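You operate a simulated robot arm through the tools that you are given. There is no shell and no other tool. Be economical: measure what you need, move in short steps, check, and stop when the job is done.

Carry out the task below with a simulated robot arm. There is one attempt and no reset: what you move stays moved.

## Task
Purge the gas hose on the black cart until the gas lamp lights.
Fine: MIG selected, cylinder handwheel over half open, welder on.

The check looks at the end state, three seconds after you hand in, the way a careful person would. Anything else that was tipped, shoved, dropped, spilled or broken makes it a failure.

## Robot
A 7-joint arm with a fingered hand on a trunk, on a base that drives. Base frame: it is fixed to the floor where the robot stands at the start and does not move with it; the origin is under the middle of the robot, x ahead of it, y to its left, z up. Units: cm, degrees, N and s.
Its first joint turns from -115.0 to 115.0 degrees. Places, roughly: blue keeper lever [90, 60, 90]; cylinder handwheel [90, 0, 90]; grey-ball collar [80, 90, 30]; orange pressure lever [90, 70, 90]; polarity switch [70, 80, 40]; process switch [70, 80, 50]; purge button [70, 80, 90]; red-ball collar [50, 70, 40]; voltage dial [80, 80, 50]; welder power switch [50, 70, 60]; wire feeder [80, 60, 90]; wire speed dial [60, 70, 90]. Payload 5 kg.
The TCP is the grasp point between the finger pads, 3.2 cm short of the fingertips. In the tool frame z runs along the fingers and y along their closing line. The gripper opens to 16 cm. The gripper's body begins 8.9 cm behind the TCP. The gripper is a hand of 4 fingers: y runs from the thumb to the fingers, the wrist lies at [0, 0, -26.7] in the tool frame, and closing takes about 1.5 s.
Orientation is that of the tool frame in the base frame, as a unit quaternion [x, y, z, w]. With the fingers straight down and closing along the base's y, the tool's x points along the base's -x, its y along +y and its z along -z.

## Interface
- The arm moves only by the tool arm_command. Its argument "motion" is a list of rows, each a list of 2 entries, a list of its own where there are three numbers: the shift along the tool's x, y, z in cm, then the turn, a rotation vector about the tool's x, y, z in degrees. In form: [[[dx, dy, dz], [wx, wy, wz]], ...]. A call has 1 to 12 rows; each row shifts and turns the commanded pose from where the row before left it, along the tool's axes as they then stand. "claw" is the finger opening in cm, from 0 to 16, set as the call begins (left out, the last holds). Rows are played at 5 a second. More than 5 cm and 8.6 degrees between two rows, or a gripper value outside its range, and nothing of the call is played. Where a pose cannot be reached the arm comes as near as it can. A force on the tool above 40 N (or 10 N above the force at the start of the call, whichever is more), or a blocked arm, ends the call early, and 0.2 s more pass. The fingers move at their own pace (about 4.5 cm/s each) and stop on an object; they squeeze with about 33 N. The grip force told is the motor's: it shows also when the fingers shut on nothing. Time passes only in rows, and 0.2 s behind the last, so rows that do not move let the fingers close. The reply holds the time, the measured pose of the TCP, the force on the tool along the base axes, the opening and the grip force, in the units named above and with some noise, with the torque about the TCP (base axes, N m) and any sound that the robot's microphone picked up, and new pictures: "views" is both (left out), scene, wrist or none.
- Cameras (640 x 400 px; columns grow to the right, rows downward): "scene" is now at [1.38, 22, 167.21]; the picture's right is [0.23, -0.97, 0.00], its down [-0.78, -0.18, -0.60] and it looks along [0.58, 0.14, -0.80] (base axes); focal length 272 px, centre (320, 200). "wrist" rides on the gripper at [8, -0.4, -11.4] in the tool frame; the picture's right is [0.05, 1.00, 0.00], its down [-0.82, 0.04, -0.58] and it looks along [-0.58, 0.03, 0.82] (tool axes); focal length 265 px, centre (320, 200). There is no depth. A picture from a camera that has moved, and an enlarged one, comes with that camera's place and axes in the base frame and with its lens.
- slide_trunk(by): slides the trunk up (or, below 0, down) by that many cm; the arm and the scene camera ride with it, the base frame stays. It gives what a move gives, with no picture.
- drive_base(legs): drives the robot by 1 to 6 legs, each [ahead, turn to the left] in cm and degrees, along the robot's own axes; the way and the turn of a leg run together, so that a leg with both is an arc; at most 150 cm and 180 degrees a leg. The arm and the cameras ride along, it lands a little off, and it stops where it bumps. It gives what a move gives, and a new picture of the scene camera.
- set_fingers(finger1, finger2, finger3, thumb_bend): sets how far each is bent, from 0 (flat) to 100 (curled in); at 30 the hand is open as for a grip, at 70 the pads meet at the TCP. One left out holds its place. A second passes; each finger stops where it meets its share of the squeeze, and holds until it gets a number again. A gripper value or a shape takes the hand back. It gives what a move gives, with no picture; readings hold the bend of each and the force on the fingers (four entries, about 0 where the hand has none), thumb and palm.
- preshape(shape): the hand has 4 fingers and takes this shape, open, in about a second: jaw (thumb against the fingers, like two jaws); tri (thumb and two fingers); tip (a fingertip pinch); poke (one finger out to press); point (the index stretched); flat (the hand flat); cup (the hand cupped); fist (a fist). The gripper value then closes the fingers along that shape, each until it touches; the sizes above hold for jaw. It gives what a move gives, with no picture.
- turn_head(pan, tilt): turns the head with the scene camera to pan (to the left, within 155 degrees either way) and tilt (down, from -29 to 69), counted from straight ahead of the robot. It gives what a move gives, and a new picture of the scene camera.
- zoom(camera, box): a new picture of the part [left, top, right, bottom] of that camera's present view, enlarged. The clock stands still meanwhile.
- sign_off(): hands the job in; it is judged then, once.

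Work in short steps. Places have to be worked out from the pictures, the camera data and where the tool is seen: move nearer, look again, correct. Check each grasp and each placing, and mend what went wrong. You have 120 turns and 260 pictures in all, those below and enlarged ones among them. Open the gripper and draw the arm clear of the work before you hand the job in, unless the task says otherwise; then end with one line.

The tools are called after ">>>" by a JSON object that holds its "fn" and its "kwargs". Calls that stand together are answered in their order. arm_command: Moves the arm, as the interface text tells. Its arguments: {"type":"object","properties":{"motion":{"type":"array","items":{"type":"array"}},"claw":{"type":"number"},"views":{"type":"string","enum":["both","scene","wrist","none"]}},"required":["motion"]} The other tools are called the same way: slide_trunk (by) slides the trunk up or down; preshape (shape) gives the hand a shape; set_fingers (finger1, finger2, finger3, thumb_bend) moves the fingers one by one; drive_base (legs) drives the base; turn_head (pan, tilt) turns the head that bears the scene camera; zoom (camera, box) takes an enlarged picture of a part of a camera's view; sign_off () hands the job in.

At the start:

```text
clock: 0.0
tcp_pos: [62.72, 11.89, 111.87]
ee_rot: [0.0, 1.0, 0.0, 0.0]
force: [0.0, -0.5, -0.6]
ft_torque: [0.03, -0.03, 0.0]
grip_width: 15.99
grip_force: 0.0
shape: jaw
bend: [30.0, 30.0, 30.0, 30.0]
finger forces: [0.1, 0.1, 0.0, 0.1, 0.0, 0.1]
trunk travel left (down, up): [-52.5, 46.5]
robot x, y, heading: [-0.07, 0.01, -0.0]
head pan, tilt: [13.3, 53.2]
```

scene: 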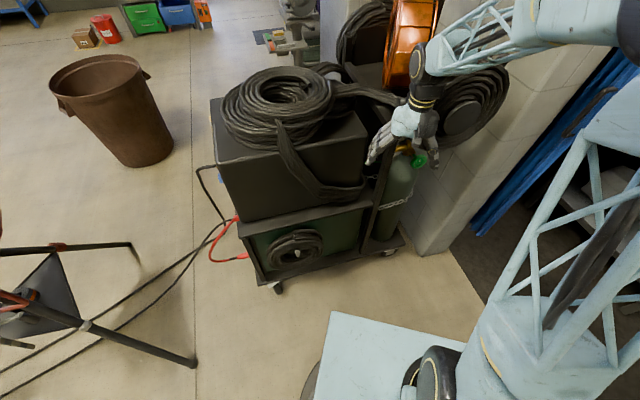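
wrist: 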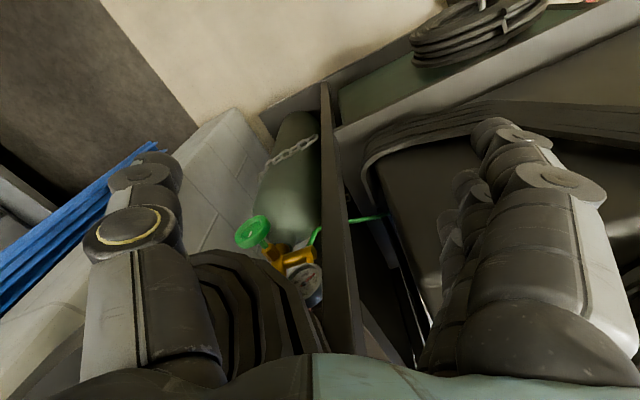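

The scene shows the cart ahead, with the cylinder to its right side. I'll zoom in on the cart to find the panel.

>>> {"fn": "zoom", "kwargs": {"camera": "scene", "box": [190, 50, 450, 300]}}

>>> {"fn": "zoom", "kwargs": {"camera": "wrist", "box": [200, 80, 440, 320]}}

```text
1.60 times, centred on (320, 175) of scene
camera zoom: at [1.38, 22.0, 167.21], right [0.23, -0.97, 0.0], down [-0.78, -0.18, -0.6], along [0.58, 0.14, -0.8], focal length 434 px, centre (320, 240)
```

zoom: 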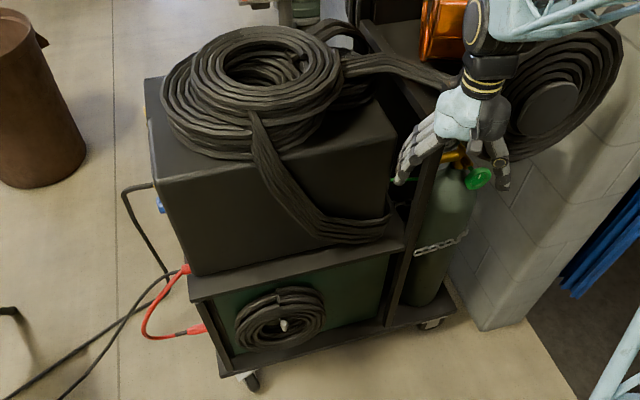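

```text
1.67 times, centred on (320, 200) of wrist
camera zoom: at [54.65, 11.42, 123.16], right [-0.05, 1.0, 0.0], down [0.82, 0.04, 0.58], along [0.58, 0.03, -0.82], focal length 442 px, centre (320, 200)
```

zoom: 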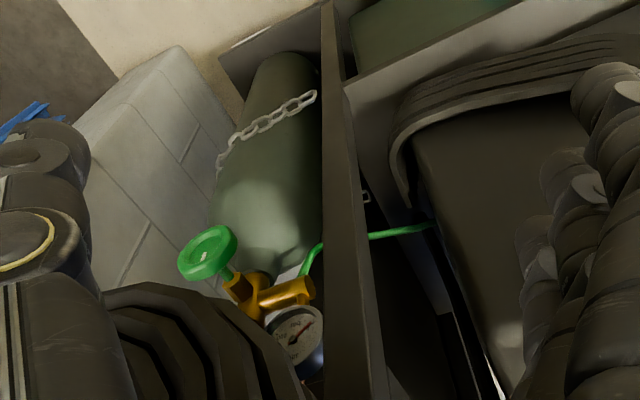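

The control panel is on the cart's left (+y) face, hidden from here. I'll look left to see the driving space.

>>> {"fn": "turn_head", "kwargs": {"pan": 60, "tilt": 40}}

>>> {"fn": "turn_head", "kwargs": {"pan": 110, "tilt": 45}}

>>> {"fn": "turn_head", "kwargs": {"pan": 0, "tilt": 30}}

```text
clock: 1.1
tcp_pos: [62.75, 11.77, 111.92]
ee_rot: [0.0, 1.0, 0.0, 0.001]
force: [0.9, -0.1, -0.6]
ft_torque: [0.01, -0.01, -0.02]
grip_width: 15.98
grip_force: 0.0
shape: jaw
bend: [30.0, 30.0, 30.0, 30.0]
finger forces: [0.0, 0.0, 0.0, 0.1, 0.0, 0.1]
trunk travel left (down, up): [-52.5, 46.5]
robot x, y, heading: [-0.22, -0.11, -0.1]
head pan, tilt: [60.0, 40.0]
camera scene: at [-1.55, 27.66, 169.05], right [0.87, -0.5, 0.0], down [-0.32, -0.56, -0.77], along [0.38, 0.66, -0.64], focal length 272 px, centre (320, 200)
```

scene: 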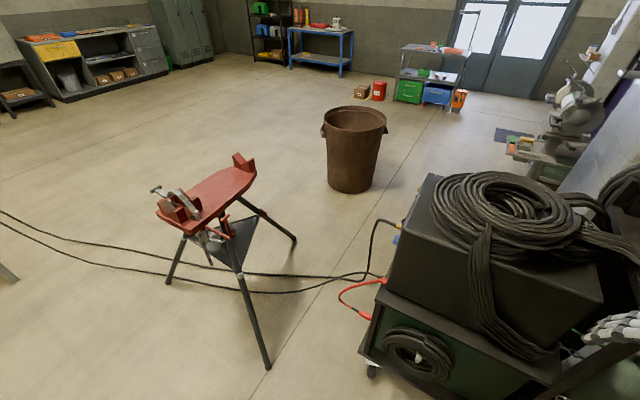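

```text
clock: 2.3
tcp_pos: [62.78, 11.78, 111.84]
ee_rot: [-0.001, 1.0, 0.0, 0.0]
force: [0.0, 0.5, -0.1]
ft_torque: [0.0, 0.02, 0.01]
grip_width: 15.95
grip_force: 0.1
shape: jaw
bend: [30.0, 30.0, 30.0, 30.0]
finger forces: [0.0, 0.0, 0.0, 0.0, 0.0, 0.1]
trunk travel left (down, up): [-52.5, 46.5]
robot x, y, heading: [0.04, 0.16, -0.3]
head pan, tilt: [110.0, 45.0]
camera scene: at [-8.58, 27.94, 168.32], right [0.94, 0.34, 0.0], down [0.24, -0.66, -0.71], along [-0.24, 0.66, -0.71], focal length 272 px, centre (320, 200)
```

scene: 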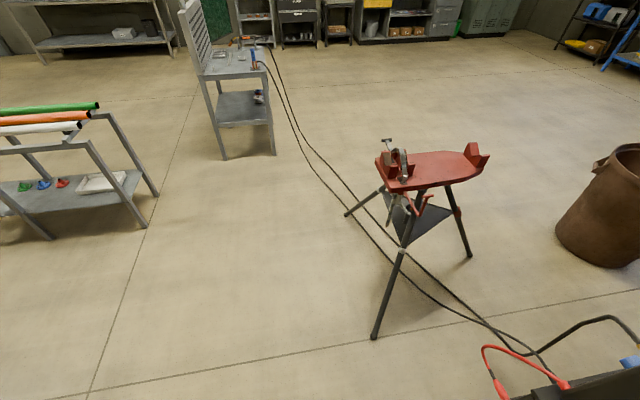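

```text
clock: 4.2
tcp_pos: [62.63, 11.72, 111.81]
ee_rot: [0.0, 1.0, 0.0, 0.0]
force: [-0.5, -0.4, 0.0]
ft_torque: [0.01, 0.01, -0.01]
grip_width: 16.0
grip_force: 0.0
shape: jaw
bend: [30.0, 30.0, 30.0, 30.0]
finger forces: [0.1, 0.1, 0.0, 0.0, 0.0, 0.0]
trunk travel left (down, up): [-52.5, 46.5]
robot x, y, heading: [-0.35, 0.12, -0.1]
head pan, tilt: [0.0, 30.0]
camera scene: at [3.24, 20.3, 170.58], right [0.0, -1.0, 0.0], down [-0.5, 0.0, -0.87], along [0.87, 0.0, -0.5], focal length 272 px, centre (320, 200)
```

scene: 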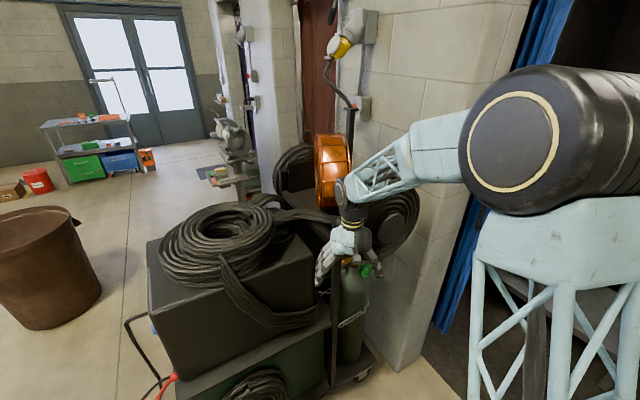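

The panel faces roughly (-0.5, 0.86), with a tripod vice at about (5, 145). I'll raise the trunk and pull the arm back so it clears the cart, then drive to about (0, 40).

>>> {"fn": "slide_trunk", "kwargs": {"by": 30}}

>>> {"fn": "arm_command", "kwargs": {"motion": [[[4, 0, 0], [0, 0, 0]], [[4, 0, 0], [0, 0, 0]], [[4, 0, 0], [0, 0, 0]]], "views": "none"}}

>>> {"fn": "drive_base", "kwargs": {"legs": [[0, 90]]}}

```text
clock: 7.2
tcp_pos: [62.82, 11.79, 141.86]
ee_rot: [0.0, 1.0, -0.001, 0.0]
force: [0.2, -0.3, -0.5]
ft_torque: [0.01, 0.02, 0.04]
grip_width: 15.96
grip_force: 0.1
shape: jaw
bend: [30.0, 30.0, 30.0, 30.0]
finger forces: [0.1, 0.0, 0.0, 0.0, 0.0, 0.0]
trunk travel left (down, up): [-82.5, 16.5]
robot x, y, heading: [0.17, 0.2, 0.3]
head pan, tilt: [0.0, 30.0]
```

```text
clock: 8.0
tcp_pos: [50.49, 11.62, 141.99]
ee_rot: [-0.001, 1.0, 0.0, 0.001]
force: [-0.4, -0.3, 0.2]
ft_torque: [0.02, -0.06, 0.0]
grip_width: 15.98
grip_force: 0.1
shape: jaw
bend: [30.0, 30.0, 30.0, 30.0]
finger forces: [0.1, 0.1, 0.0, 0.0, 0.0, 0.1]
trunk travel left (down, up): [-82.5, 16.5]
robot x, y, heading: [0.04, -0.22, 0.1]
head pan, tilt: [0.0, 30.0]
```

```text
clock: 12.4
tcp_pos: [-11.0, 51.02, 141.91]
ee_rot: [-0.702, 0.712, 0.0, -0.001]
force: [0.6, 0.4, 0.3]
ft_torque: [-0.02, 0.0, 0.0]
grip_width: 15.99
grip_force: 0.0
shape: jaw
bend: [30.0, 30.0, 30.0, 30.0]
finger forces: [0.0, 0.0, 0.1, 0.0, 0.0, 0.0]
trunk travel left (down, up): [-82.5, 16.5]
robot x, y, heading: [-0.09, -0.03, 89.5]
head pan, tilt: [0.0, 30.0]
camera scene: at [-20.14, 3.27, 200.58], right [1.0, -0.01, 0.0], down [-0.01, -0.5, -0.87], along [0.01, 0.87, -0.5], focal length 272 px, centre (320, 200)
```

scene: 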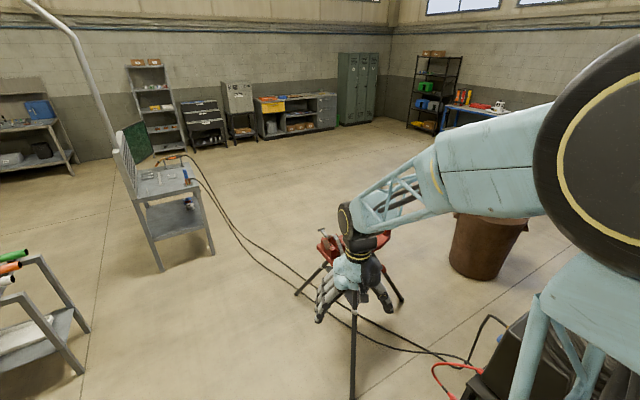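

Clear ahead to the tripod foot at (1, 92). Driving 36 cm ahead, then turning right toward the panel.

>>> {"fn": "drive_base", "kwargs": {"legs": [[36, 0], [0, -50]]}}

>>> {"fn": "turn_head", "kwargs": {"pan": -15, "tilt": 50}}

```text
clock: 17.1
tcp_pos: [32.36, 77.43, 141.97]
ee_rot: [-0.337, 0.942, 0.001, 0.0]
force: [0.1, -0.5, -0.5]
ft_torque: [-0.01, 0.0, 0.04]
grip_width: 16.01
grip_force: 0.2
shape: jaw
bend: [30.0, 30.0, 30.0, 30.0]
finger forces: [0.0, 0.0, 0.0, 0.0, 0.1, 0.0]
trunk travel left (down, up): [-82.5, 16.5]
robot x, y, heading: [0.38, 36.37, 39.3]
head pan, tilt: [0.0, 30.0]
camera scene: at [-9.98, 53.92, 200.59], right [0.63, -0.77, 0.0], down [-0.39, -0.32, -0.87], along [0.67, 0.55, -0.5], focal length 272 px, centre (320, 200)
```

scene: 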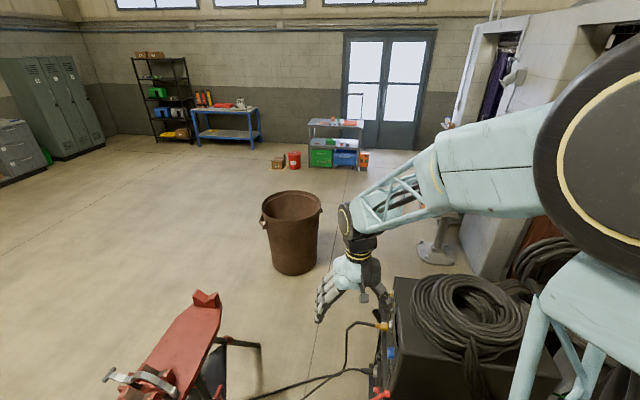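

```text
clock: 17.9
tcp_pos: [32.29, 77.47, 141.95]
ee_rot: [-0.337, 0.942, 0.001, 0.0]
force: [0.5, 0.2, 0.4]
ft_torque: [-0.02, -0.04, -0.01]
grip_width: 16.01
grip_force: 0.0
shape: jaw
bend: [30.0, 30.0, 30.0, 30.0]
finger forces: [0.0, 0.1, 0.0, 0.0, 0.0, 0.1]
trunk travel left (down, up): [-82.5, 16.5]
robot x, y, heading: [0.45, 36.55, 39.5]
head pan, tilt: [-15.0, 50.0]
camera scene: at [-9.98, 51.38, 197.64], right [0.41, -0.91, 0.0], down [-0.7, -0.32, -0.64], along [0.59, 0.27, -0.77], focal length 272 px, centre (320, 200)
```

scene: 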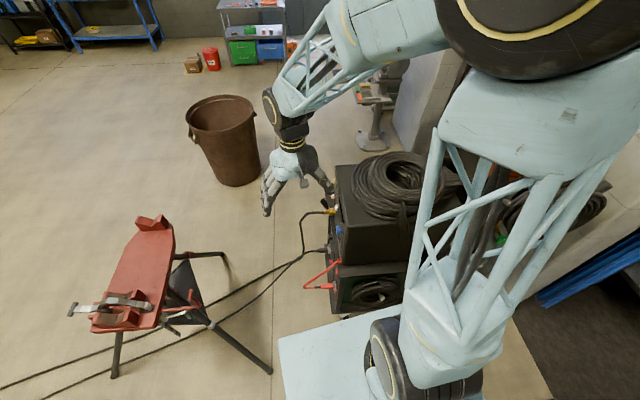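

The cart panel is edge-on from here. I'll bring the hand out in front of the panel, then turn it to point at the panel so the wrist camera sees it.

>>> {"fn": "arm_command", "kwargs": {"motion": [[[-3.5, 2.1, 2], [0, 0, 0]], [[-3.5, 2.1, 2], [0, 0, 0]], [[-3.5, 2.1, 2], [0, 0, 0]], [[-3.5, 2.1, 2], [0, 0, 0]], [[-3.5, 2.1, 2], [0, 0, 0]], [[-3.5, 2.1, 2], [0, 0, 0]]], "views": "none"}}

>>> {"fn": "arm_command", "kwargs": {"motion": [[[0, 0, 0], [8, 1.3, 0]], [[0, 0, 0], [8, 1.3, 0]], [[0, 0, 0], [8, 1.3, 0]], [[0, 0, 0], [8, 1.3, 0]], [[0, 0, 0], [8, 1.3, 0]], [[0, 0, 0], [8, 1.3, 0]], [[0, 0, 0], [8, 1.3, 0]], [[0, 0, 0], [8, 1.3, 0]], [[0, 0, 0], [8, 1.3, 0]], [[0, 0, 0], [8, 1.3, 0]], [[0, 0, 0], [8, 1.3, 0]]]}}

```text
clock: 19.3
tcp_pos: [40.42, 101.0, 129.86]
ee_rot: [-0.336, 0.942, -0.001, 0.0]
force: [-0.3, 0.9, -0.4]
ft_torque: [-0.04, 0.02, 0.01]
grip_width: 15.99
grip_force: 0.0
shape: jaw
bend: [30.0, 30.0, 30.0, 30.0]
finger forces: [0.0, 0.0, 0.1, 0.0, 0.1, 0.0]
trunk travel left (down, up): [-82.5, 16.5]
robot x, y, heading: [0.45, 36.25, 39.1]
head pan, tilt: [-15.0, 50.0]
```

```text
clock: 21.7
tcp_pos: [40.29, 100.71, 129.96]
ee_rot: [0.239, -0.669, 0.692, -0.128]
force: [-0.4, 0.9, 0.7]
ft_torque: [0.0, -0.02, 0.0]
grip_width: 16.01
grip_force: 0.1
shape: jaw
bend: [30.0, 30.0, 30.0, 30.0]
finger forces: [0.1, 0.0, 0.0, 0.0, 0.0, 0.1]
trunk travel left (down, up): [-82.5, 16.5]
robot x, y, heading: [0.14, 36.44, 39.5]
head pan, tilt: [-15.0, 50.0]
camera scene: at [-10.11, 51.58, 197.62], right [0.41, -0.91, 0.0], down [-0.7, -0.32, -0.64], along [0.59, 0.26, -0.77], focal length 272 px, centre (320, 200)
camera wrist: at [27.7, 106.64, 131.65], right [-0.19, -0.1, -0.98], down [0.4, 0.9, -0.17], along [0.9, -0.42, -0.13], focal length 265 px, centre (320, 200)
```

scene: 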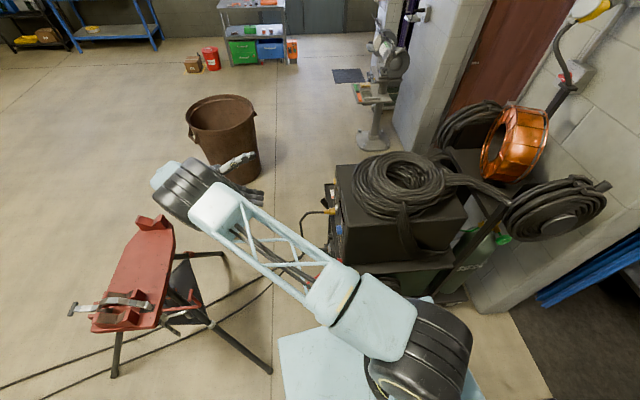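
wrist: 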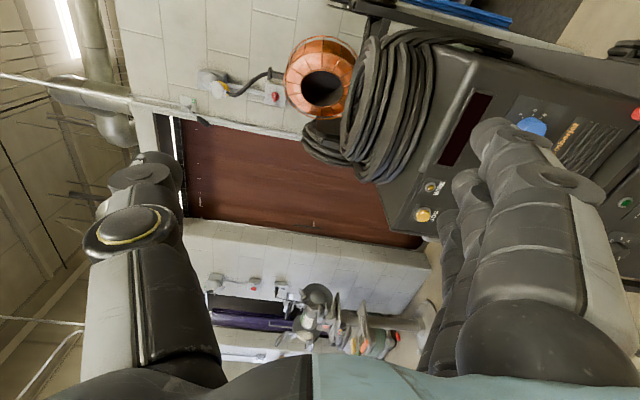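

The wrist camera now sees the panel, rotated sideways. I'll lower the trunk 30 cm to frame it.

>>> {"fn": "slide_trunk", "kwargs": {"by": -35}}

>>> {"fn": "arm_command", "kwargs": {"motion": [[[0, 0, -4], [0, 0, 0]]]}}

```text
clock: 25.1
tcp_pos: [40.28, 100.55, 94.93]
ee_rot: [0.24, -0.671, 0.69, -0.128]
force: [0.2, -0.6, -0.8]
ft_torque: [-0.04, -0.01, 0.0]
grip_width: 16.01
grip_force: 0.0
shape: jaw
bend: [30.0, 30.0, 30.0, 30.0]
finger forces: [0.1, 0.1, 0.1, 0.0, 0.0, 0.0]
trunk travel left (down, up): [-47.5, 51.5]
robot x, y, heading: [0.33, 36.54, 39.5]
head pan, tilt: [-15.0, 50.0]
```

```text
clock: 25.5
tcp_pos: [38.32, 104.29, 94.94]
ee_rot: [0.239, -0.669, 0.692, -0.127]
force: [-0.7, 1.3, 0.7]
ft_torque: [-0.02, 0.01, -0.05]
grip_width: 15.99
grip_force: 0.1
shape: jaw
bend: [30.0, 30.0, 30.0, 30.0]
finger forces: [0.0, 0.0, 0.1, 0.0, 0.0, 0.0]
trunk travel left (down, up): [-47.5, 51.5]
robot x, y, heading: [0.75, 36.76, 39.5]
head pan, tilt: [-15.0, 50.0]
camera scene: at [-10.28, 51.83, 162.61], right [0.41, -0.91, 0.0], down [-0.7, -0.32, -0.64], along [0.59, 0.26, -0.77], focal length 272 px, centre (320, 200)
camera wrist: at [25.67, 110.12, 96.59], right [-0.19, -0.1, -0.98], down [0.4, 0.9, -0.17], along [0.9, -0.42, -0.13], focal length 265 px, centre (320, 200)
```

scene: 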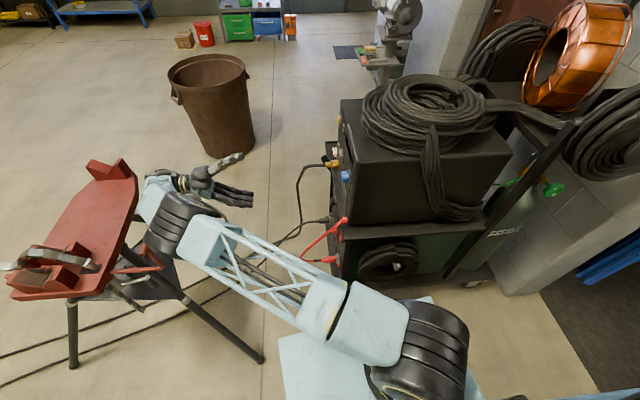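
wrist: 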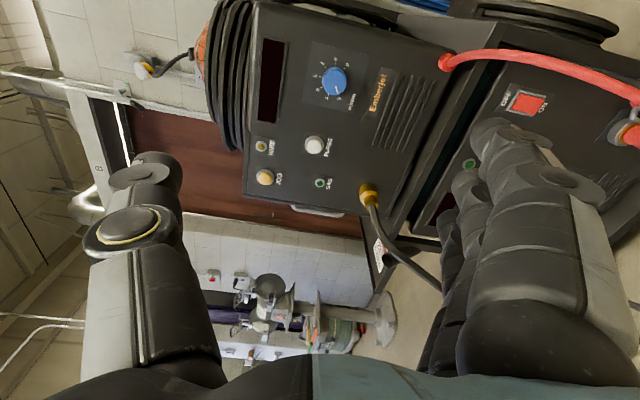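

The panel is visible: PURGE button, GAS lamp, JOG, wire-speed dial, power switch. Zooming in to read labels.

>>> {"fn": "zoom", "kwargs": {"camera": "wrist", "box": [230, 80, 430, 220]}}

>>> {"fn": "zoom", "kwargs": {"camera": "wrist", "box": [420, 60, 640, 260]}}

```text
2.86 times, centred on (330, 150) of wrist
camera zoom: at [25.67, 110.12, 96.59], right [-0.19, -0.1, -0.98], down [0.4, 0.9, -0.17], along [0.9, -0.42, -0.13], focal length 758 px, centre (291, 343)
```

zoom: 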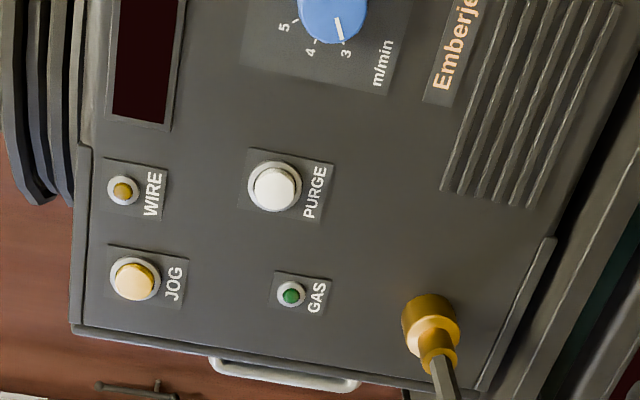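

```text
2.00 times, centred on (530, 160) of wrist
camera zoom: at [25.67, 110.12, 96.59], right [-0.19, -0.1, -0.98], down [0.4, 0.9, -0.17], along [0.9, -0.42, -0.13], focal length 531 px, centre (-100, 280)
```

zoom: 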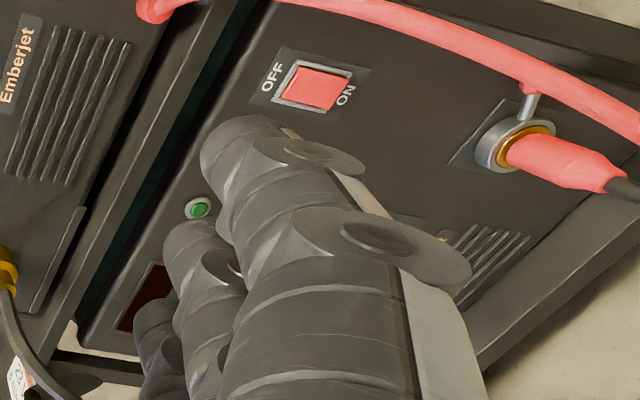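

PURGE is estimated near (69, 78, 93). I'll shape the hand for poking and look again.

>>> {"fn": "preshape", "kwargs": {"shape": "poke"}}

>>> {"fn": "arm_command", "kwargs": {"motion": [[[0, 0, 2], [0, 0, 0]]]}}

```text
clock: 26.4
tcp_pos: [38.32, 104.04, 94.97]
ee_rot: [0.24, -0.67, 0.691, -0.127]
force: [0.7, 0.2, -0.8]
ft_torque: [0.0, -0.02, -0.01]
grip_width: 0.0
grip_force: 0.0
shape: poke
bend: [100.0, 100.0, 100.0, 47.0]
finger forces: [0.0, 0.0, 0.0, 0.0, 0.0, 0.0]
trunk travel left (down, up): [-47.5, 51.5]
robot x, y, heading: [0.48, 36.16, 39.4]
head pan, tilt: [-15.0, 50.0]
```

```text
clock: 26.8
tcp_pos: [39.47, 102.31, 95.09]
ee_rot: [0.24, -0.67, 0.691, -0.128]
force: [0.2, 0.4, -0.3]
ft_torque: [0.0, -0.02, 0.0]
grip_width: 0.03
grip_force: 0.0
shape: poke
bend: [100.0, 100.0, 100.0, 47.0]
finger forces: [0.0, 0.0, 0.0, 0.0, 0.0, 0.0]
trunk travel left (down, up): [-47.5, 51.5]
robot x, y, heading: [0.31, 36.44, 39.1]
head pan, tilt: [-15.0, 50.0]
camera scene: at [-9.99, 51.4, 162.63], right [0.41, -0.91, 0.0], down [-0.7, -0.32, -0.64], along [0.59, 0.27, -0.77], focal length 272 px, centre (320, 200)
camera wrist: at [26.84, 108.2, 96.68], right [-0.19, -0.09, -0.98], down [0.4, 0.9, -0.16], along [0.9, -0.42, -0.13], focal length 265 px, centre (320, 200)
```

scene: 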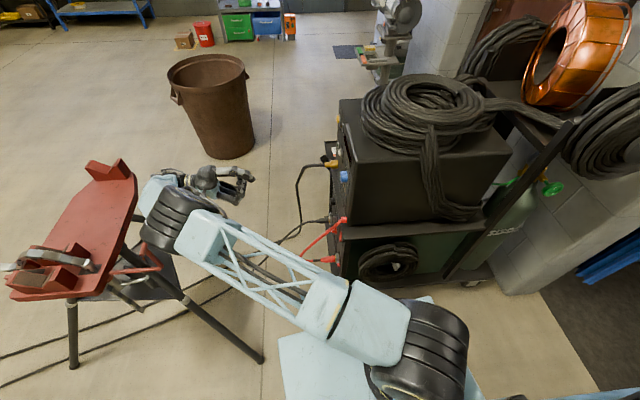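
wrist: 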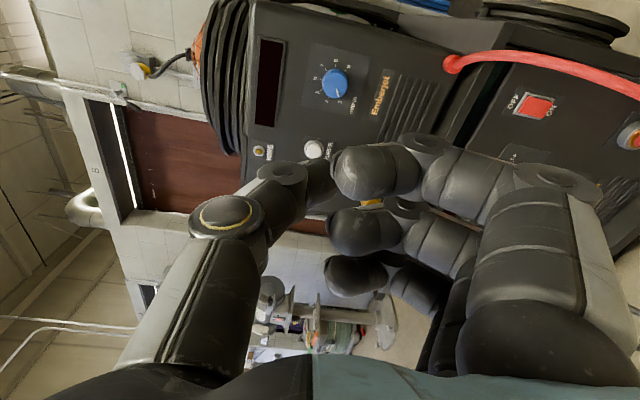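

"Poke" uses the thumb here and is bulky; trying "point" with the index stretched.

>>> {"fn": "preshape", "kwargs": {"shape": "point"}}

>>> {"fn": "arm_command", "kwargs": {"motion": [[[0, 0, 1], [0, 0, 0]]]}}

```text
clock: 27.7
tcp_pos: [39.4, 102.33, 94.95]
ee_rot: [0.24, -0.67, 0.691, -0.127]
force: [-1.1, -0.7, -0.7]
ft_torque: [-0.01, 0.02, 0.0]
grip_width: 15.24
grip_force: 0.0
shape: point
bend: [30.0, 100.0, 100.0, 54.0]
finger forces: [0.0, 0.1, 0.0, 0.1, 0.0, 0.0]
trunk travel left (down, up): [-47.5, 51.5]
robot x, y, heading: [0.36, 36.26, 39.5]
head pan, tilt: [-15.0, 50.0]
```

```text
clock: 28.1
tcp_pos: [39.9, 101.49, 94.83]
ee_rot: [0.24, -0.67, 0.691, -0.128]
force: [0.3, -0.2, -0.1]
ft_torque: [-0.02, 0.02, 0.0]
grip_width: 15.24
grip_force: 0.0
shape: point
bend: [30.0, 100.0, 100.0, 54.0]
finger forces: [0.1, 0.0, 0.1, 0.0, 0.1, 0.1]
trunk travel left (down, up): [-47.5, 51.5]
robot x, y, heading: [0.38, 36.62, 39.6]
head pan, tilt: [-15.0, 50.0]
camera scene: at [-10.0, 51.4, 162.63], right [0.41, -0.91, 0.0], down [-0.7, -0.32, -0.64], along [0.59, 0.27, -0.77], focal length 272 px, centre (320, 200)
camera wrist: at [27.37, 107.4, 96.62], right [-0.19, -0.09, -0.98], down [0.4, 0.9, -0.16], along [0.9, -0.42, -0.13], focal length 265 px, centre (320, 200)
```

scene: 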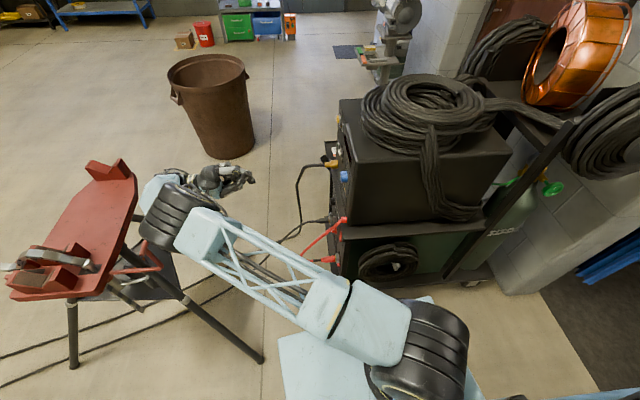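
wrist: 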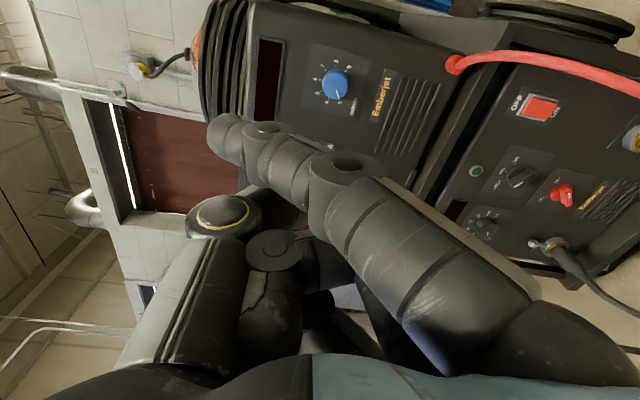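

The process switch, polarity and power are now visible; zooming to verify the stated settings.

>>> {"fn": "zoom", "kwargs": {"camera": "wrist", "box": [440, 80, 640, 260]}}

>>> {"fn": "set_fingers", "kwargs": {"finger1": 10}}

>>> {"fn": "zoom", "kwargs": {"camera": "wrist", "box": [0, 0, 640, 400]}}

```text
2.22 times, centred on (540, 170) of wrist
camera zoom: at [27.37, 107.4, 96.62], right [-0.19, -0.09, -0.98], down [0.4, 0.9, -0.16], along [0.9, -0.42, -0.13], focal length 590 px, centre (-169, 267)
```

zoom: 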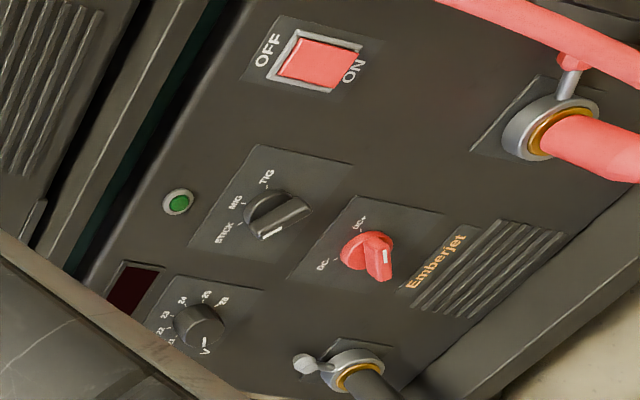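

```text
clock: 29.1
tcp_pos: [39.85, 101.5, 94.8]
ee_rot: [0.24, -0.67, 0.691, -0.127]
force: [-1.2, -0.7, -0.9]
ft_torque: [0.0, -0.01, -0.01]
grip_width: 9.74
grip_force: 0.0
shape: fingers
bend: [10.0, 100.0, 100.0, 54.0]
finger forces: [0.0, 0.0, 0.0, 0.0, 0.0, 0.0]
trunk travel left (down, up): [-47.5, 51.5]
robot x, y, heading: [0.53, 36.49, 39.5]
head pan, tilt: [-15.0, 50.0]
```

```text
1.00 times, centred on (320, 200) of wrist (not enlarged: the box is as wide or as high as the picture)
camera zoom: at [27.35, 107.41, 96.64], right [-0.19, -0.09, -0.98], down [0.4, 0.9, -0.16], along [0.9, -0.42, -0.13], focal length 265 px, centre (320, 200)
```

zoom: 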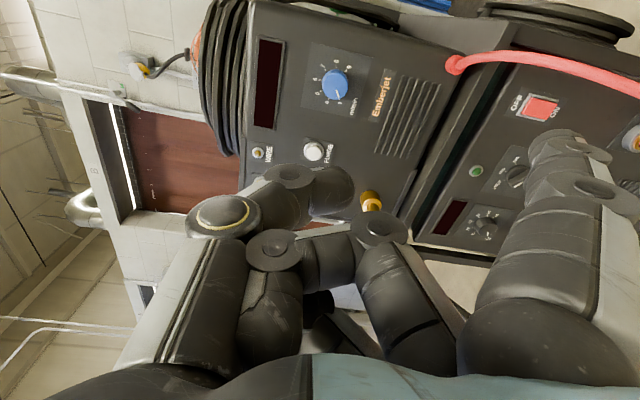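

The process knob looks like it may be at STICK, and the displays are dark, so I need a closer look at the lower panel. I'll make a fist, move away from the tripod and lower.

>>> {"fn": "preshape", "kwargs": {"shape": "fist"}}

>>> {"fn": "arm_command", "kwargs": {"motion": [[[-4, 0, 0], [0, 0, 0]], [[-4, 0, 0], [0, 0, 0]]], "views": "none"}}

>>> {"fn": "slide_trunk", "kwargs": {"by": -27}}

>>> {"fn": "arm_command", "kwargs": {"motion": [[[0, 0, 0], [0, 0, 0]]]}}

```text
clock: 30.0
tcp_pos: [39.97, 101.5, 94.88]
ee_rot: [0.24, -0.67, 0.691, -0.128]
force: [-0.3, -0.1, 0.2]
ft_torque: [0.0, 0.0, 0.02]
grip_width: 0.0
grip_force: 0.0
shape: fist
bend: [100.0, 100.0, 100.0, 54.0]
finger forces: [0.0, 0.0, 0.1, 0.0, 0.0, 0.1]
trunk travel left (down, up): [-47.5, 51.5]
robot x, y, heading: [0.38, 36.2, 39.8]
head pan, tilt: [-15.0, 50.0]
```

```text
clock: 30.6
tcp_pos: [46.62, 105.73, 93.04]
ee_rot: [0.244, -0.67, 0.69, -0.126]
force: [4.0, 0.8, 4.2]
ft_torque: [0.44, 0.24, -0.39]
grip_width: 0.0
grip_force: 0.0
shape: fist
bend: [100.0, 100.0, 100.0, 54.0]
finger forces: [0.1, 0.0, 0.0, 0.0, 0.1, 0.0]
trunk travel left (down, up): [-47.5, 51.5]
robot x, y, heading: [0.27, 35.99, 39.3]
head pan, tilt: [-15.0, 50.0]
```

```text
clock: 33.4
tcp_pos: [46.78, 105.53, 66.45]
ee_rot: [0.241, -0.67, 0.69, -0.128]
force: [1.1, -0.6, -0.1]
ft_torque: [0.0, 0.04, 0.0]
grip_width: 0.0
grip_force: 0.1
shape: fist
bend: [100.0, 100.0, 100.0, 54.0]
finger forces: [0.0, 0.0, 0.0, 0.0, 0.0, 0.0]
trunk travel left (down, up): [-20.5, 78.5]
robot x, y, heading: [0.38, 36.25, 39.3]
head pan, tilt: [-15.0, 50.0]
```

```text
clock: 33.8
tcp_pos: [46.71, 105.43, 66.43]
ee_rot: [0.241, -0.67, 0.69, -0.129]
force: [0.8, -0.1, -1.4]
ft_torque: [0.01, 0.01, -0.01]
grip_width: 0.01
grip_force: 0.1
shape: fist
bend: [100.0, 100.0, 100.0, 54.0]
finger forces: [0.0, 0.0, 0.0, 0.0, 0.0, 0.0]
trunk travel left (down, up): [-20.5, 78.5]
robot x, y, heading: [0.42, 36.03, 39.3]
head pan, tilt: [-15.0, 50.0]
camera scene: at [-9.97, 51.41, 135.63], right [0.41, -0.91, 0.0], down [-0.7, -0.32, -0.64], along [0.59, 0.27, -0.77], focal length 272 px, centre (320, 200)
camera wrist: at [34.2, 111.37, 68.21], right [-0.19, -0.09, -0.98], down [0.4, 0.9, -0.16], along [0.9, -0.42, -0.13], focal length 265 px, centre (320, 200)
```

scene: 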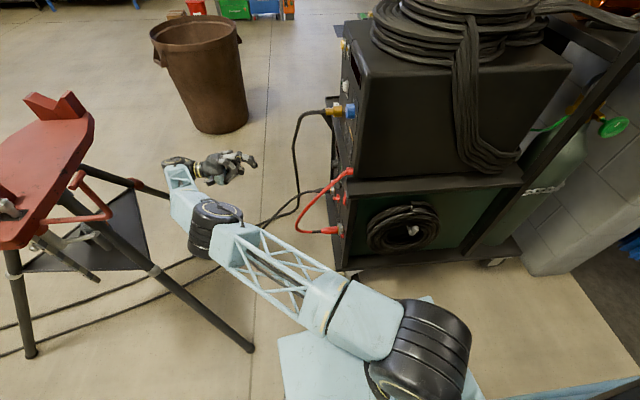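
wrist: 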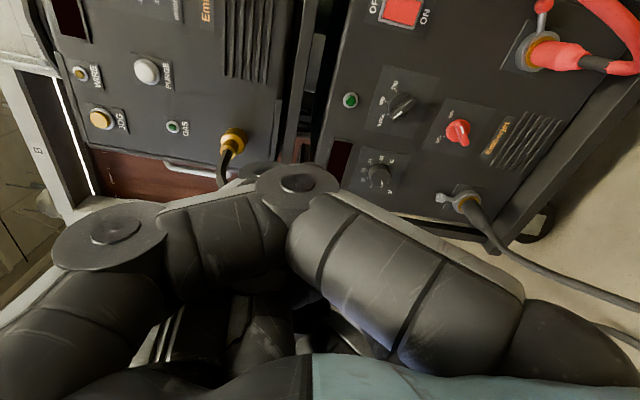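

>>> {"fn": "zoom", "kwargs": {"camera": "wrist", "box": [330, 60, 490, 200]}}

>>> {"fn": "zoom", "kwargs": {"camera": "wrist", "box": [330, 0, 450, 80]}}

```text
2.86 times, centred on (410, 130) of wrist
camera zoom: at [34.2, 111.37, 68.21], right [-0.19, -0.09, -0.98], down [0.4, 0.9, -0.16], along [0.9, -0.42, -0.13], focal length 758 px, centre (63, 400)
```

zoom: 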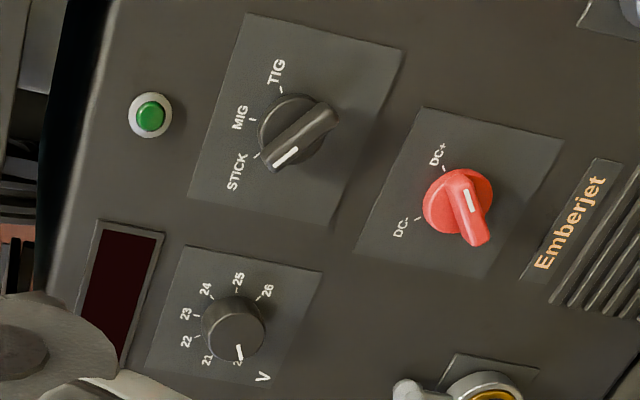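

```text
5.00 times, centred on (390, 40) of wrist
camera zoom: at [34.2, 111.37, 68.21], right [-0.19, -0.09, -0.98], down [0.4, 0.9, -0.16], along [0.9, -0.42, -0.13], focal length 1327 px, centre (-30, 1000)
```

zoom: 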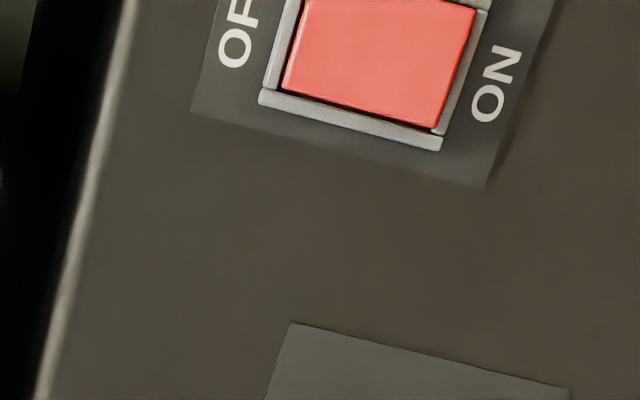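

The process knob points at STICK; power appears off with dark displays. I'll shift toward the robot side to see the power rocker fully.

>>> {"fn": "arm_command", "kwargs": {"motion": [[[4, 0, 0], [0, 0, 0]], [[4, 0, 0], [0, 0, 0]], [[4, 0, 0], [0, 0, 0]], [[0, 0, 3], [0, 0, 0]], [[0, 0, 0], [0, 0, 0]]], "views": "wrist"}}

>>> {"fn": "zoom", "kwargs": {"camera": "wrist", "box": [340, 20, 500, 140]}}

```text
clock: 35.0
tcp_pos: [38.03, 96.91, 68.38]
ee_rot: [0.24, -0.67, 0.691, -0.129]
force: [-0.2, -0.2, -0.5]
ft_torque: [0.01, 0.03, -0.04]
grip_width: 0.0
grip_force: 0.0
shape: fist
bend: [100.0, 100.0, 100.0, 54.0]
finger forces: [0.0, 0.0, 0.0, 0.0, 0.0, 0.0]
trunk travel left (down, up): [-20.5, 78.5]
robot x, y, heading: [0.39, 36.1, 39.4]
head pan, tilt: [-15.0, 50.0]
camera wrist: at [25.5, 102.8, 70.21], right [-0.19, -0.09, -0.98], down [0.4, 0.9, -0.16], along [0.9, -0.42, -0.13], focal length 265 px, centre (320, 200)
```

wrist: 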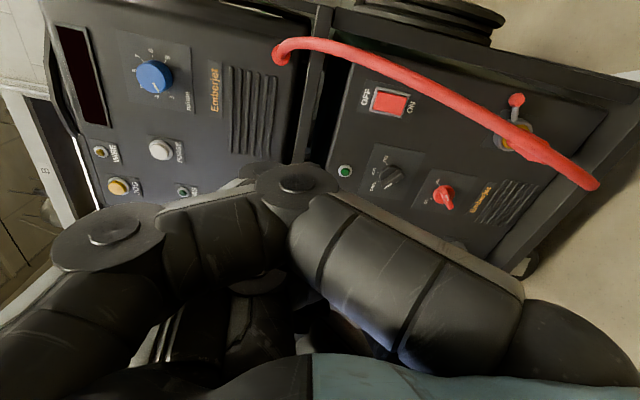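

```text
3.33 times, centred on (420, 80) of wrist
camera zoom: at [25.5, 102.8, 70.21], right [-0.19, -0.09, -0.98], down [0.4, 0.9, -0.16], along [0.9, -0.42, -0.13], focal length 885 px, centre (-13, 600)
```

zoom: 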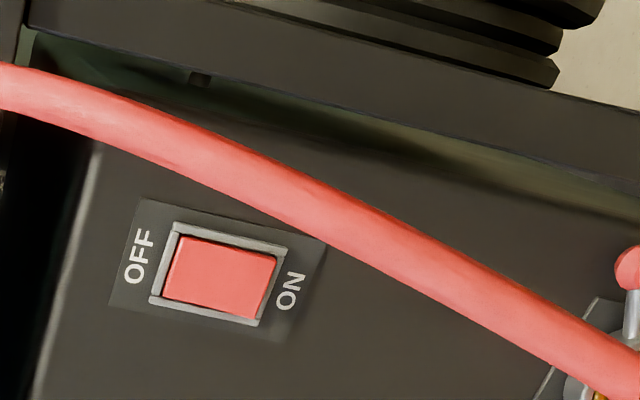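

The rocker's OFF end is pressed in: the welder is off, so I must press the ON end (lower). I'll set index straight with the other fingers curled, and check where its tip is.

>>> {"fn": "set_fingers", "kwargs": {"finger1": 30, "finger2": 100, "finger3": 100, "thumb_bend": 100}}

>>> {"fn": "zoom", "kwargs": {"camera": "wrist", "box": [0, 0, 640, 400]}}

>>> {"fn": "zoom", "kwargs": {"camera": "scene", "box": [140, 80, 400, 280]}}

```text
clock: 36.0
tcp_pos: [38.09, 96.91, 68.51]
ee_rot: [0.24, -0.67, 0.691, -0.128]
force: [-0.6, 0.7, -0.3]
ft_torque: [0.02, 0.03, 0.0]
grip_width: 6.66
grip_force: 0.0
shape: fingers
bend: [30.0, 100.0, 100.0, 91.0]
finger forces: [0.0, 0.0, 0.1, 0.1, 0.0, 0.0]
trunk travel left (down, up): [-20.5, 78.5]
robot x, y, heading: [0.24, 36.38, 39.5]
head pan, tilt: [-15.0, 50.0]
```

```text
1.00 times, centred on (320, 200) of wrist (not enlarged: the box is as wide or as high as the picture)
camera zoom: at [25.53, 102.82, 70.2], right [-0.19, -0.09, -0.98], down [0.4, 0.9, -0.16], along [0.9, -0.42, -0.13], focal length 265 px, centre (320, 200)
```

zoom: 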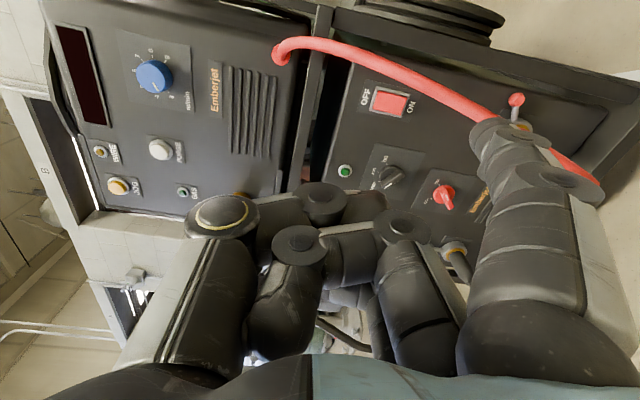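

```text
2.00 times, centred on (270, 180) of scene
camera zoom: at [-9.99, 51.39, 135.63], right [0.41, -0.91, 0.0], down [-0.7, -0.32, -0.64], along [0.59, 0.27, -0.77], focal length 543 px, centre (420, 240)
```

zoom: 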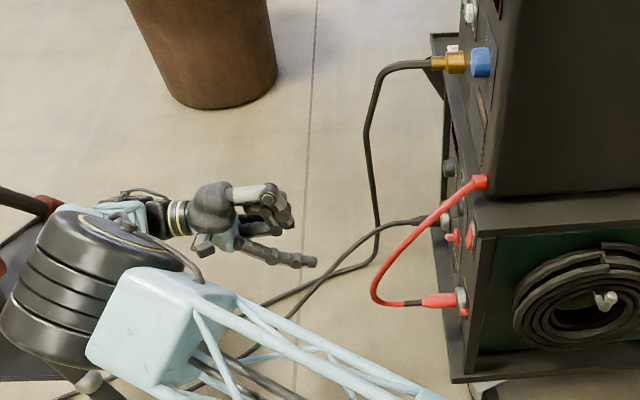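

PURGE is triangulated at (68.8, 78.3, 92.9) and the rocker at (55.1, 70.1, 56.3); the index tip is about (3, 9, 3) in the tool frame. I'll tilt the hand 15° away from the red cable and approach to about 7 cm off the ON end.

>>> {"fn": "arm_command", "kwargs": {"motion": [[[0, 0, 0], [0, 7.5, 0]], [[0, 0, 0], [0, 7.5, 0]], [[-2.64, 0.8, 3.9], [0, 0, 0]], [[-2.64, 0.8, 3.9], [0, 0, 0]], [[-2.64, 0.8, 3.9], [0, 0, 0]], [[-2.64, 0.8, 3.9], [0, 0, 0]], [[-2.64, 0.8, 3.9], [0, 0, 0]], [[0, 0, 0], [0, 0, 0]]]}}

```text
clock: 37.8
tcp_pos: [56.15, 82.47, 62.82]
ee_rot: [0.172, -0.679, 0.71, -0.062]
force: [0.2, -0.2, 0.0]
ft_torque: [0.01, 0.03, -0.05]
grip_width: 6.62
grip_force: 0.0
shape: fingers
bend: [30.0, 100.0, 100.0, 91.0]
finger forces: [0.0, 0.0, 0.0, 0.0, 0.1, 0.1]
out of reach, approached as far as the arm can: row 2
trunk travel left (down, up): [-20.5, 78.5]
robot x, y, heading: [0.49, 36.25, 39.3]
head pan, tilt: [-15.0, 50.0]
camera scene: at [-9.97, 51.37, 135.63], right [0.41, -0.91, 0.0], down [-0.7, -0.32, -0.64], along [0.59, 0.27, -0.77], focal length 272 px, centre (320, 200)
camera wrist: at [44.99, 90.74, 64.24], right [-0.19, -0.08, -0.98], down [0.57, 0.8, -0.18], along [0.8, -0.59, -0.11], focal length 265 px, centre (320, 200)
```

scene: 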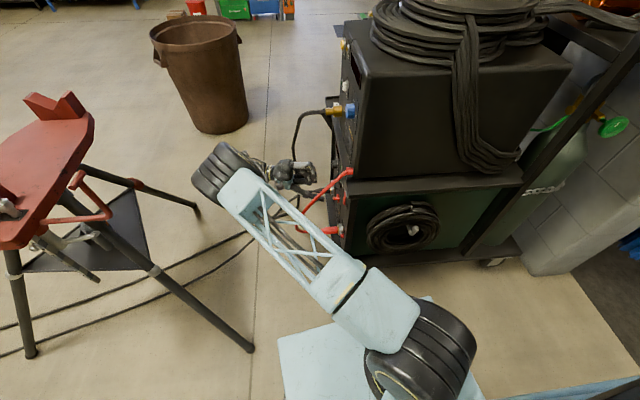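
wrist: 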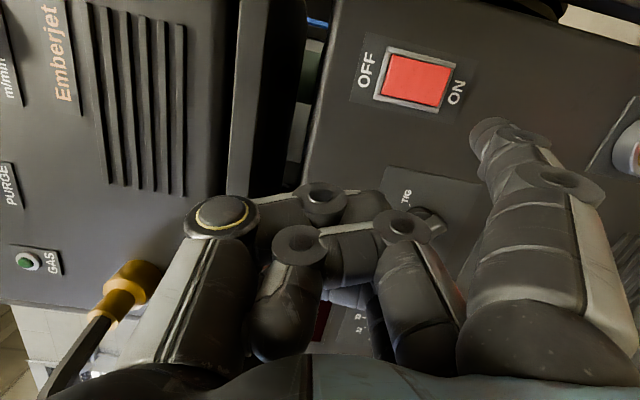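

Tip is projected to land on the ON end with a straight advance of about 8 cm. Advancing 5 and checking.

>>> {"fn": "arm_command", "kwargs": {"motion": [[[0, 0, 2.5], [0, 0, 0]], [[0, 0, 2.5], [0, 0, 0]], [[0, 0, 0], [0, 0, 0]]], "views": "wrist"}}

>>> {"fn": "zoom", "kwargs": {"camera": "scene", "box": [220, 100, 420, 260]}}

```text
clock: 38.6
tcp_pos: [57.8, 77.75, 62.84]
ee_rot: [0.171, -0.679, 0.711, -0.061]
force: [0.0, 0.3, 0.4]
ft_torque: [0.0, -0.01, 0.0]
grip_width: 6.61
grip_force: 0.1
shape: fingers
bend: [30.0, 100.0, 100.0, 91.0]
finger forces: [0.1, 0.0, 0.0, 0.0, 0.0, 0.0]
trunk travel left (down, up): [-20.5, 78.5]
robot x, y, heading: [0.32, 36.35, 39.6]
head pan, tilt: [-15.0, 50.0]
camera wrist: at [46.58, 85.91, 64.2], right [-0.19, -0.09, -0.98], down [0.57, 0.8, -0.18], along [0.8, -0.59, -0.11], focal length 265 px, centre (320, 200)
```

wrist: 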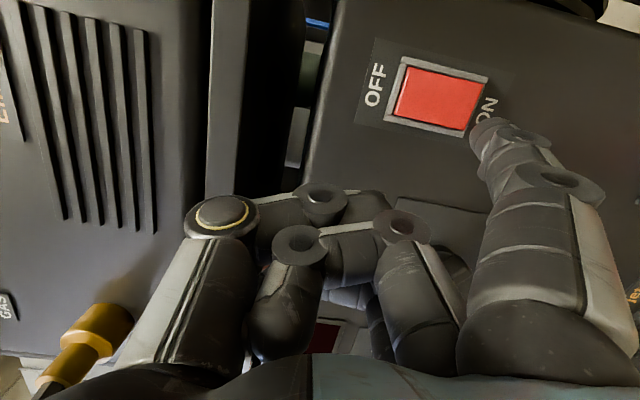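

```text
2.50 times, centred on (320, 180) of scene
camera zoom: at [-9.98, 51.37, 135.63], right [0.41, -0.91, 0.0], down [-0.7, -0.32, -0.64], along [0.59, 0.27, -0.77], focal length 679 px, centre (320, 250)
```

zoom: 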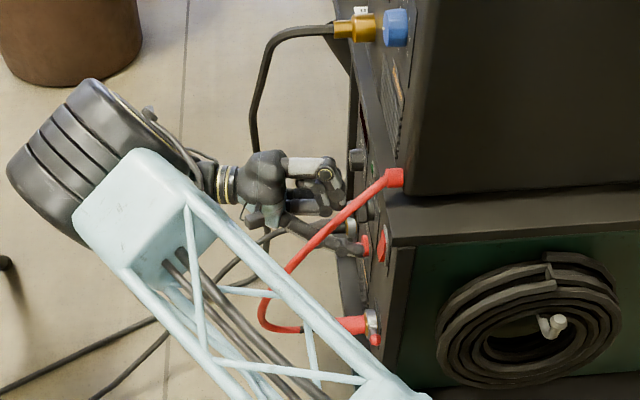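

Alignment looks good, slightly low; I'll shift 0.6 cm up and advance in small steps watching the force.

>>> {"fn": "arm_command", "kwargs": {"motion": [[[0, -0.6, 1], [0, 0, 0]], [[0, 0, 1], [0, 0, 0]], [[0, 0, 0.5], [0, 0, 0]], [[0, 0, 0], [0, 0, 0]]], "views": "wrist"}}

>>> {"fn": "zoom", "kwargs": {"camera": "scene", "box": [260, 120, 400, 240]}}

```text
clock: 39.6
tcp_pos: [58.65, 75.37, 63.29]
ee_rot: [0.172, -0.679, 0.711, -0.061]
force: [-0.2, 1.5, 0.2]
ft_torque: [0.13, 0.06, -0.07]
grip_width: 6.69
grip_force: 0.7
shape: fingers
bend: [30.0, 100.0, 100.0, 91.0]
finger forces: [1.9, 0.0, 0.0, 0.1, 0.0, 0.0]
trunk travel left (down, up): [-20.5, 78.5]
robot x, y, heading: [0.66, 36.45, 39.4]
head pan, tilt: [-15.0, 50.0]
heard: click
camera wrist: at [47.41, 83.59, 64.79], right [-0.19, -0.08, -0.98], down [0.57, 0.8, -0.18], along [0.8, -0.59, -0.11], focal length 265 px, centre (320, 200)
```

wrist: 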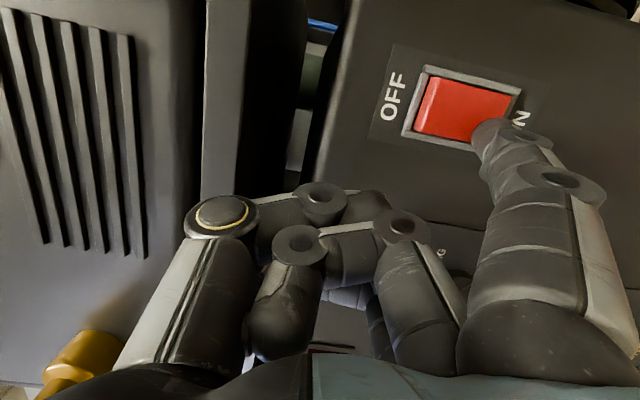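

```text
3.33 times, centred on (330, 180) of scene
camera zoom: at [-9.99, 51.38, 135.63], right [0.41, -0.91, 0.0], down [-0.7, -0.32, -0.64], along [0.59, 0.27, -0.77], focal length 905 px, centre (287, 267)
```

zoom: 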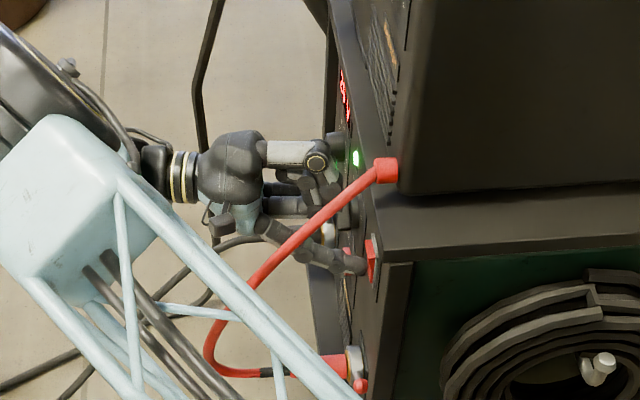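

A click, and the displays lit up: welder is on. I'll back off, counter-tilt the hand, and look at the process knob from in front.

>>> {"fn": "arm_command", "kwargs": {"motion": [[[0, 0, -5], [0, 0, 0]], [[0, 0, -5], [0, 0, 0]], [[0, 0, 0], [0, -6.7, 0]], [[0, 0, 0], [0, -6.7, 0]], [[0, 0, 0], [0, -6.7, 0]], [[-3.5, -0.5, 0], [0, 0, 0]], [[-3.5, -0.5, 0], [0, 0, 0]], [[0, 0, 0], [0, 0, 0]]]}}

```text
clock: 41.4
tcp_pos: [61.0, 89.25, 63.15]
ee_rot: [0.293, -0.658, 0.67, -0.18]
force: [-0.6, 0.2, -0.1]
ft_torque: [-0.01, -0.02, -0.01]
grip_width: 6.66
grip_force: 0.0
shape: fingers
bend: [30.0, 100.0, 100.0, 91.0]
finger forces: [0.1, 0.0, 0.0, 0.0, 0.1, 0.0]
trunk travel left (down, up): [-20.5, 78.5]
robot x, y, heading: [0.21, 36.71, 39.4]
head pan, tilt: [-15.0, 50.0]
camera scene: at [-9.98, 51.38, 135.63], right [0.41, -0.91, 0.0], down [-0.7, -0.32, -0.64], along [0.59, 0.27, -0.77], focal length 272 px, centre (320, 200)
camera wrist: at [47.71, 93.11, 65.23], right [-0.18, -0.1, -0.98], down [0.25, 0.96, -0.15], along [0.95, -0.27, -0.15], focal length 265 px, centre (320, 200)
```

scene: 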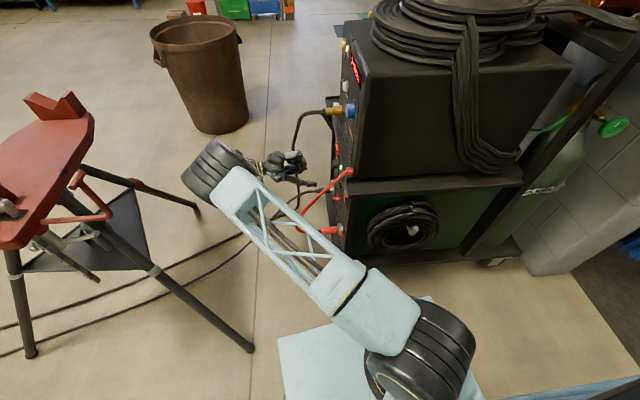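
wrist: 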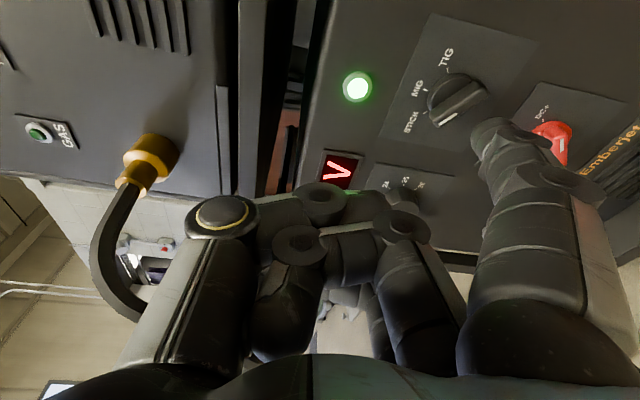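

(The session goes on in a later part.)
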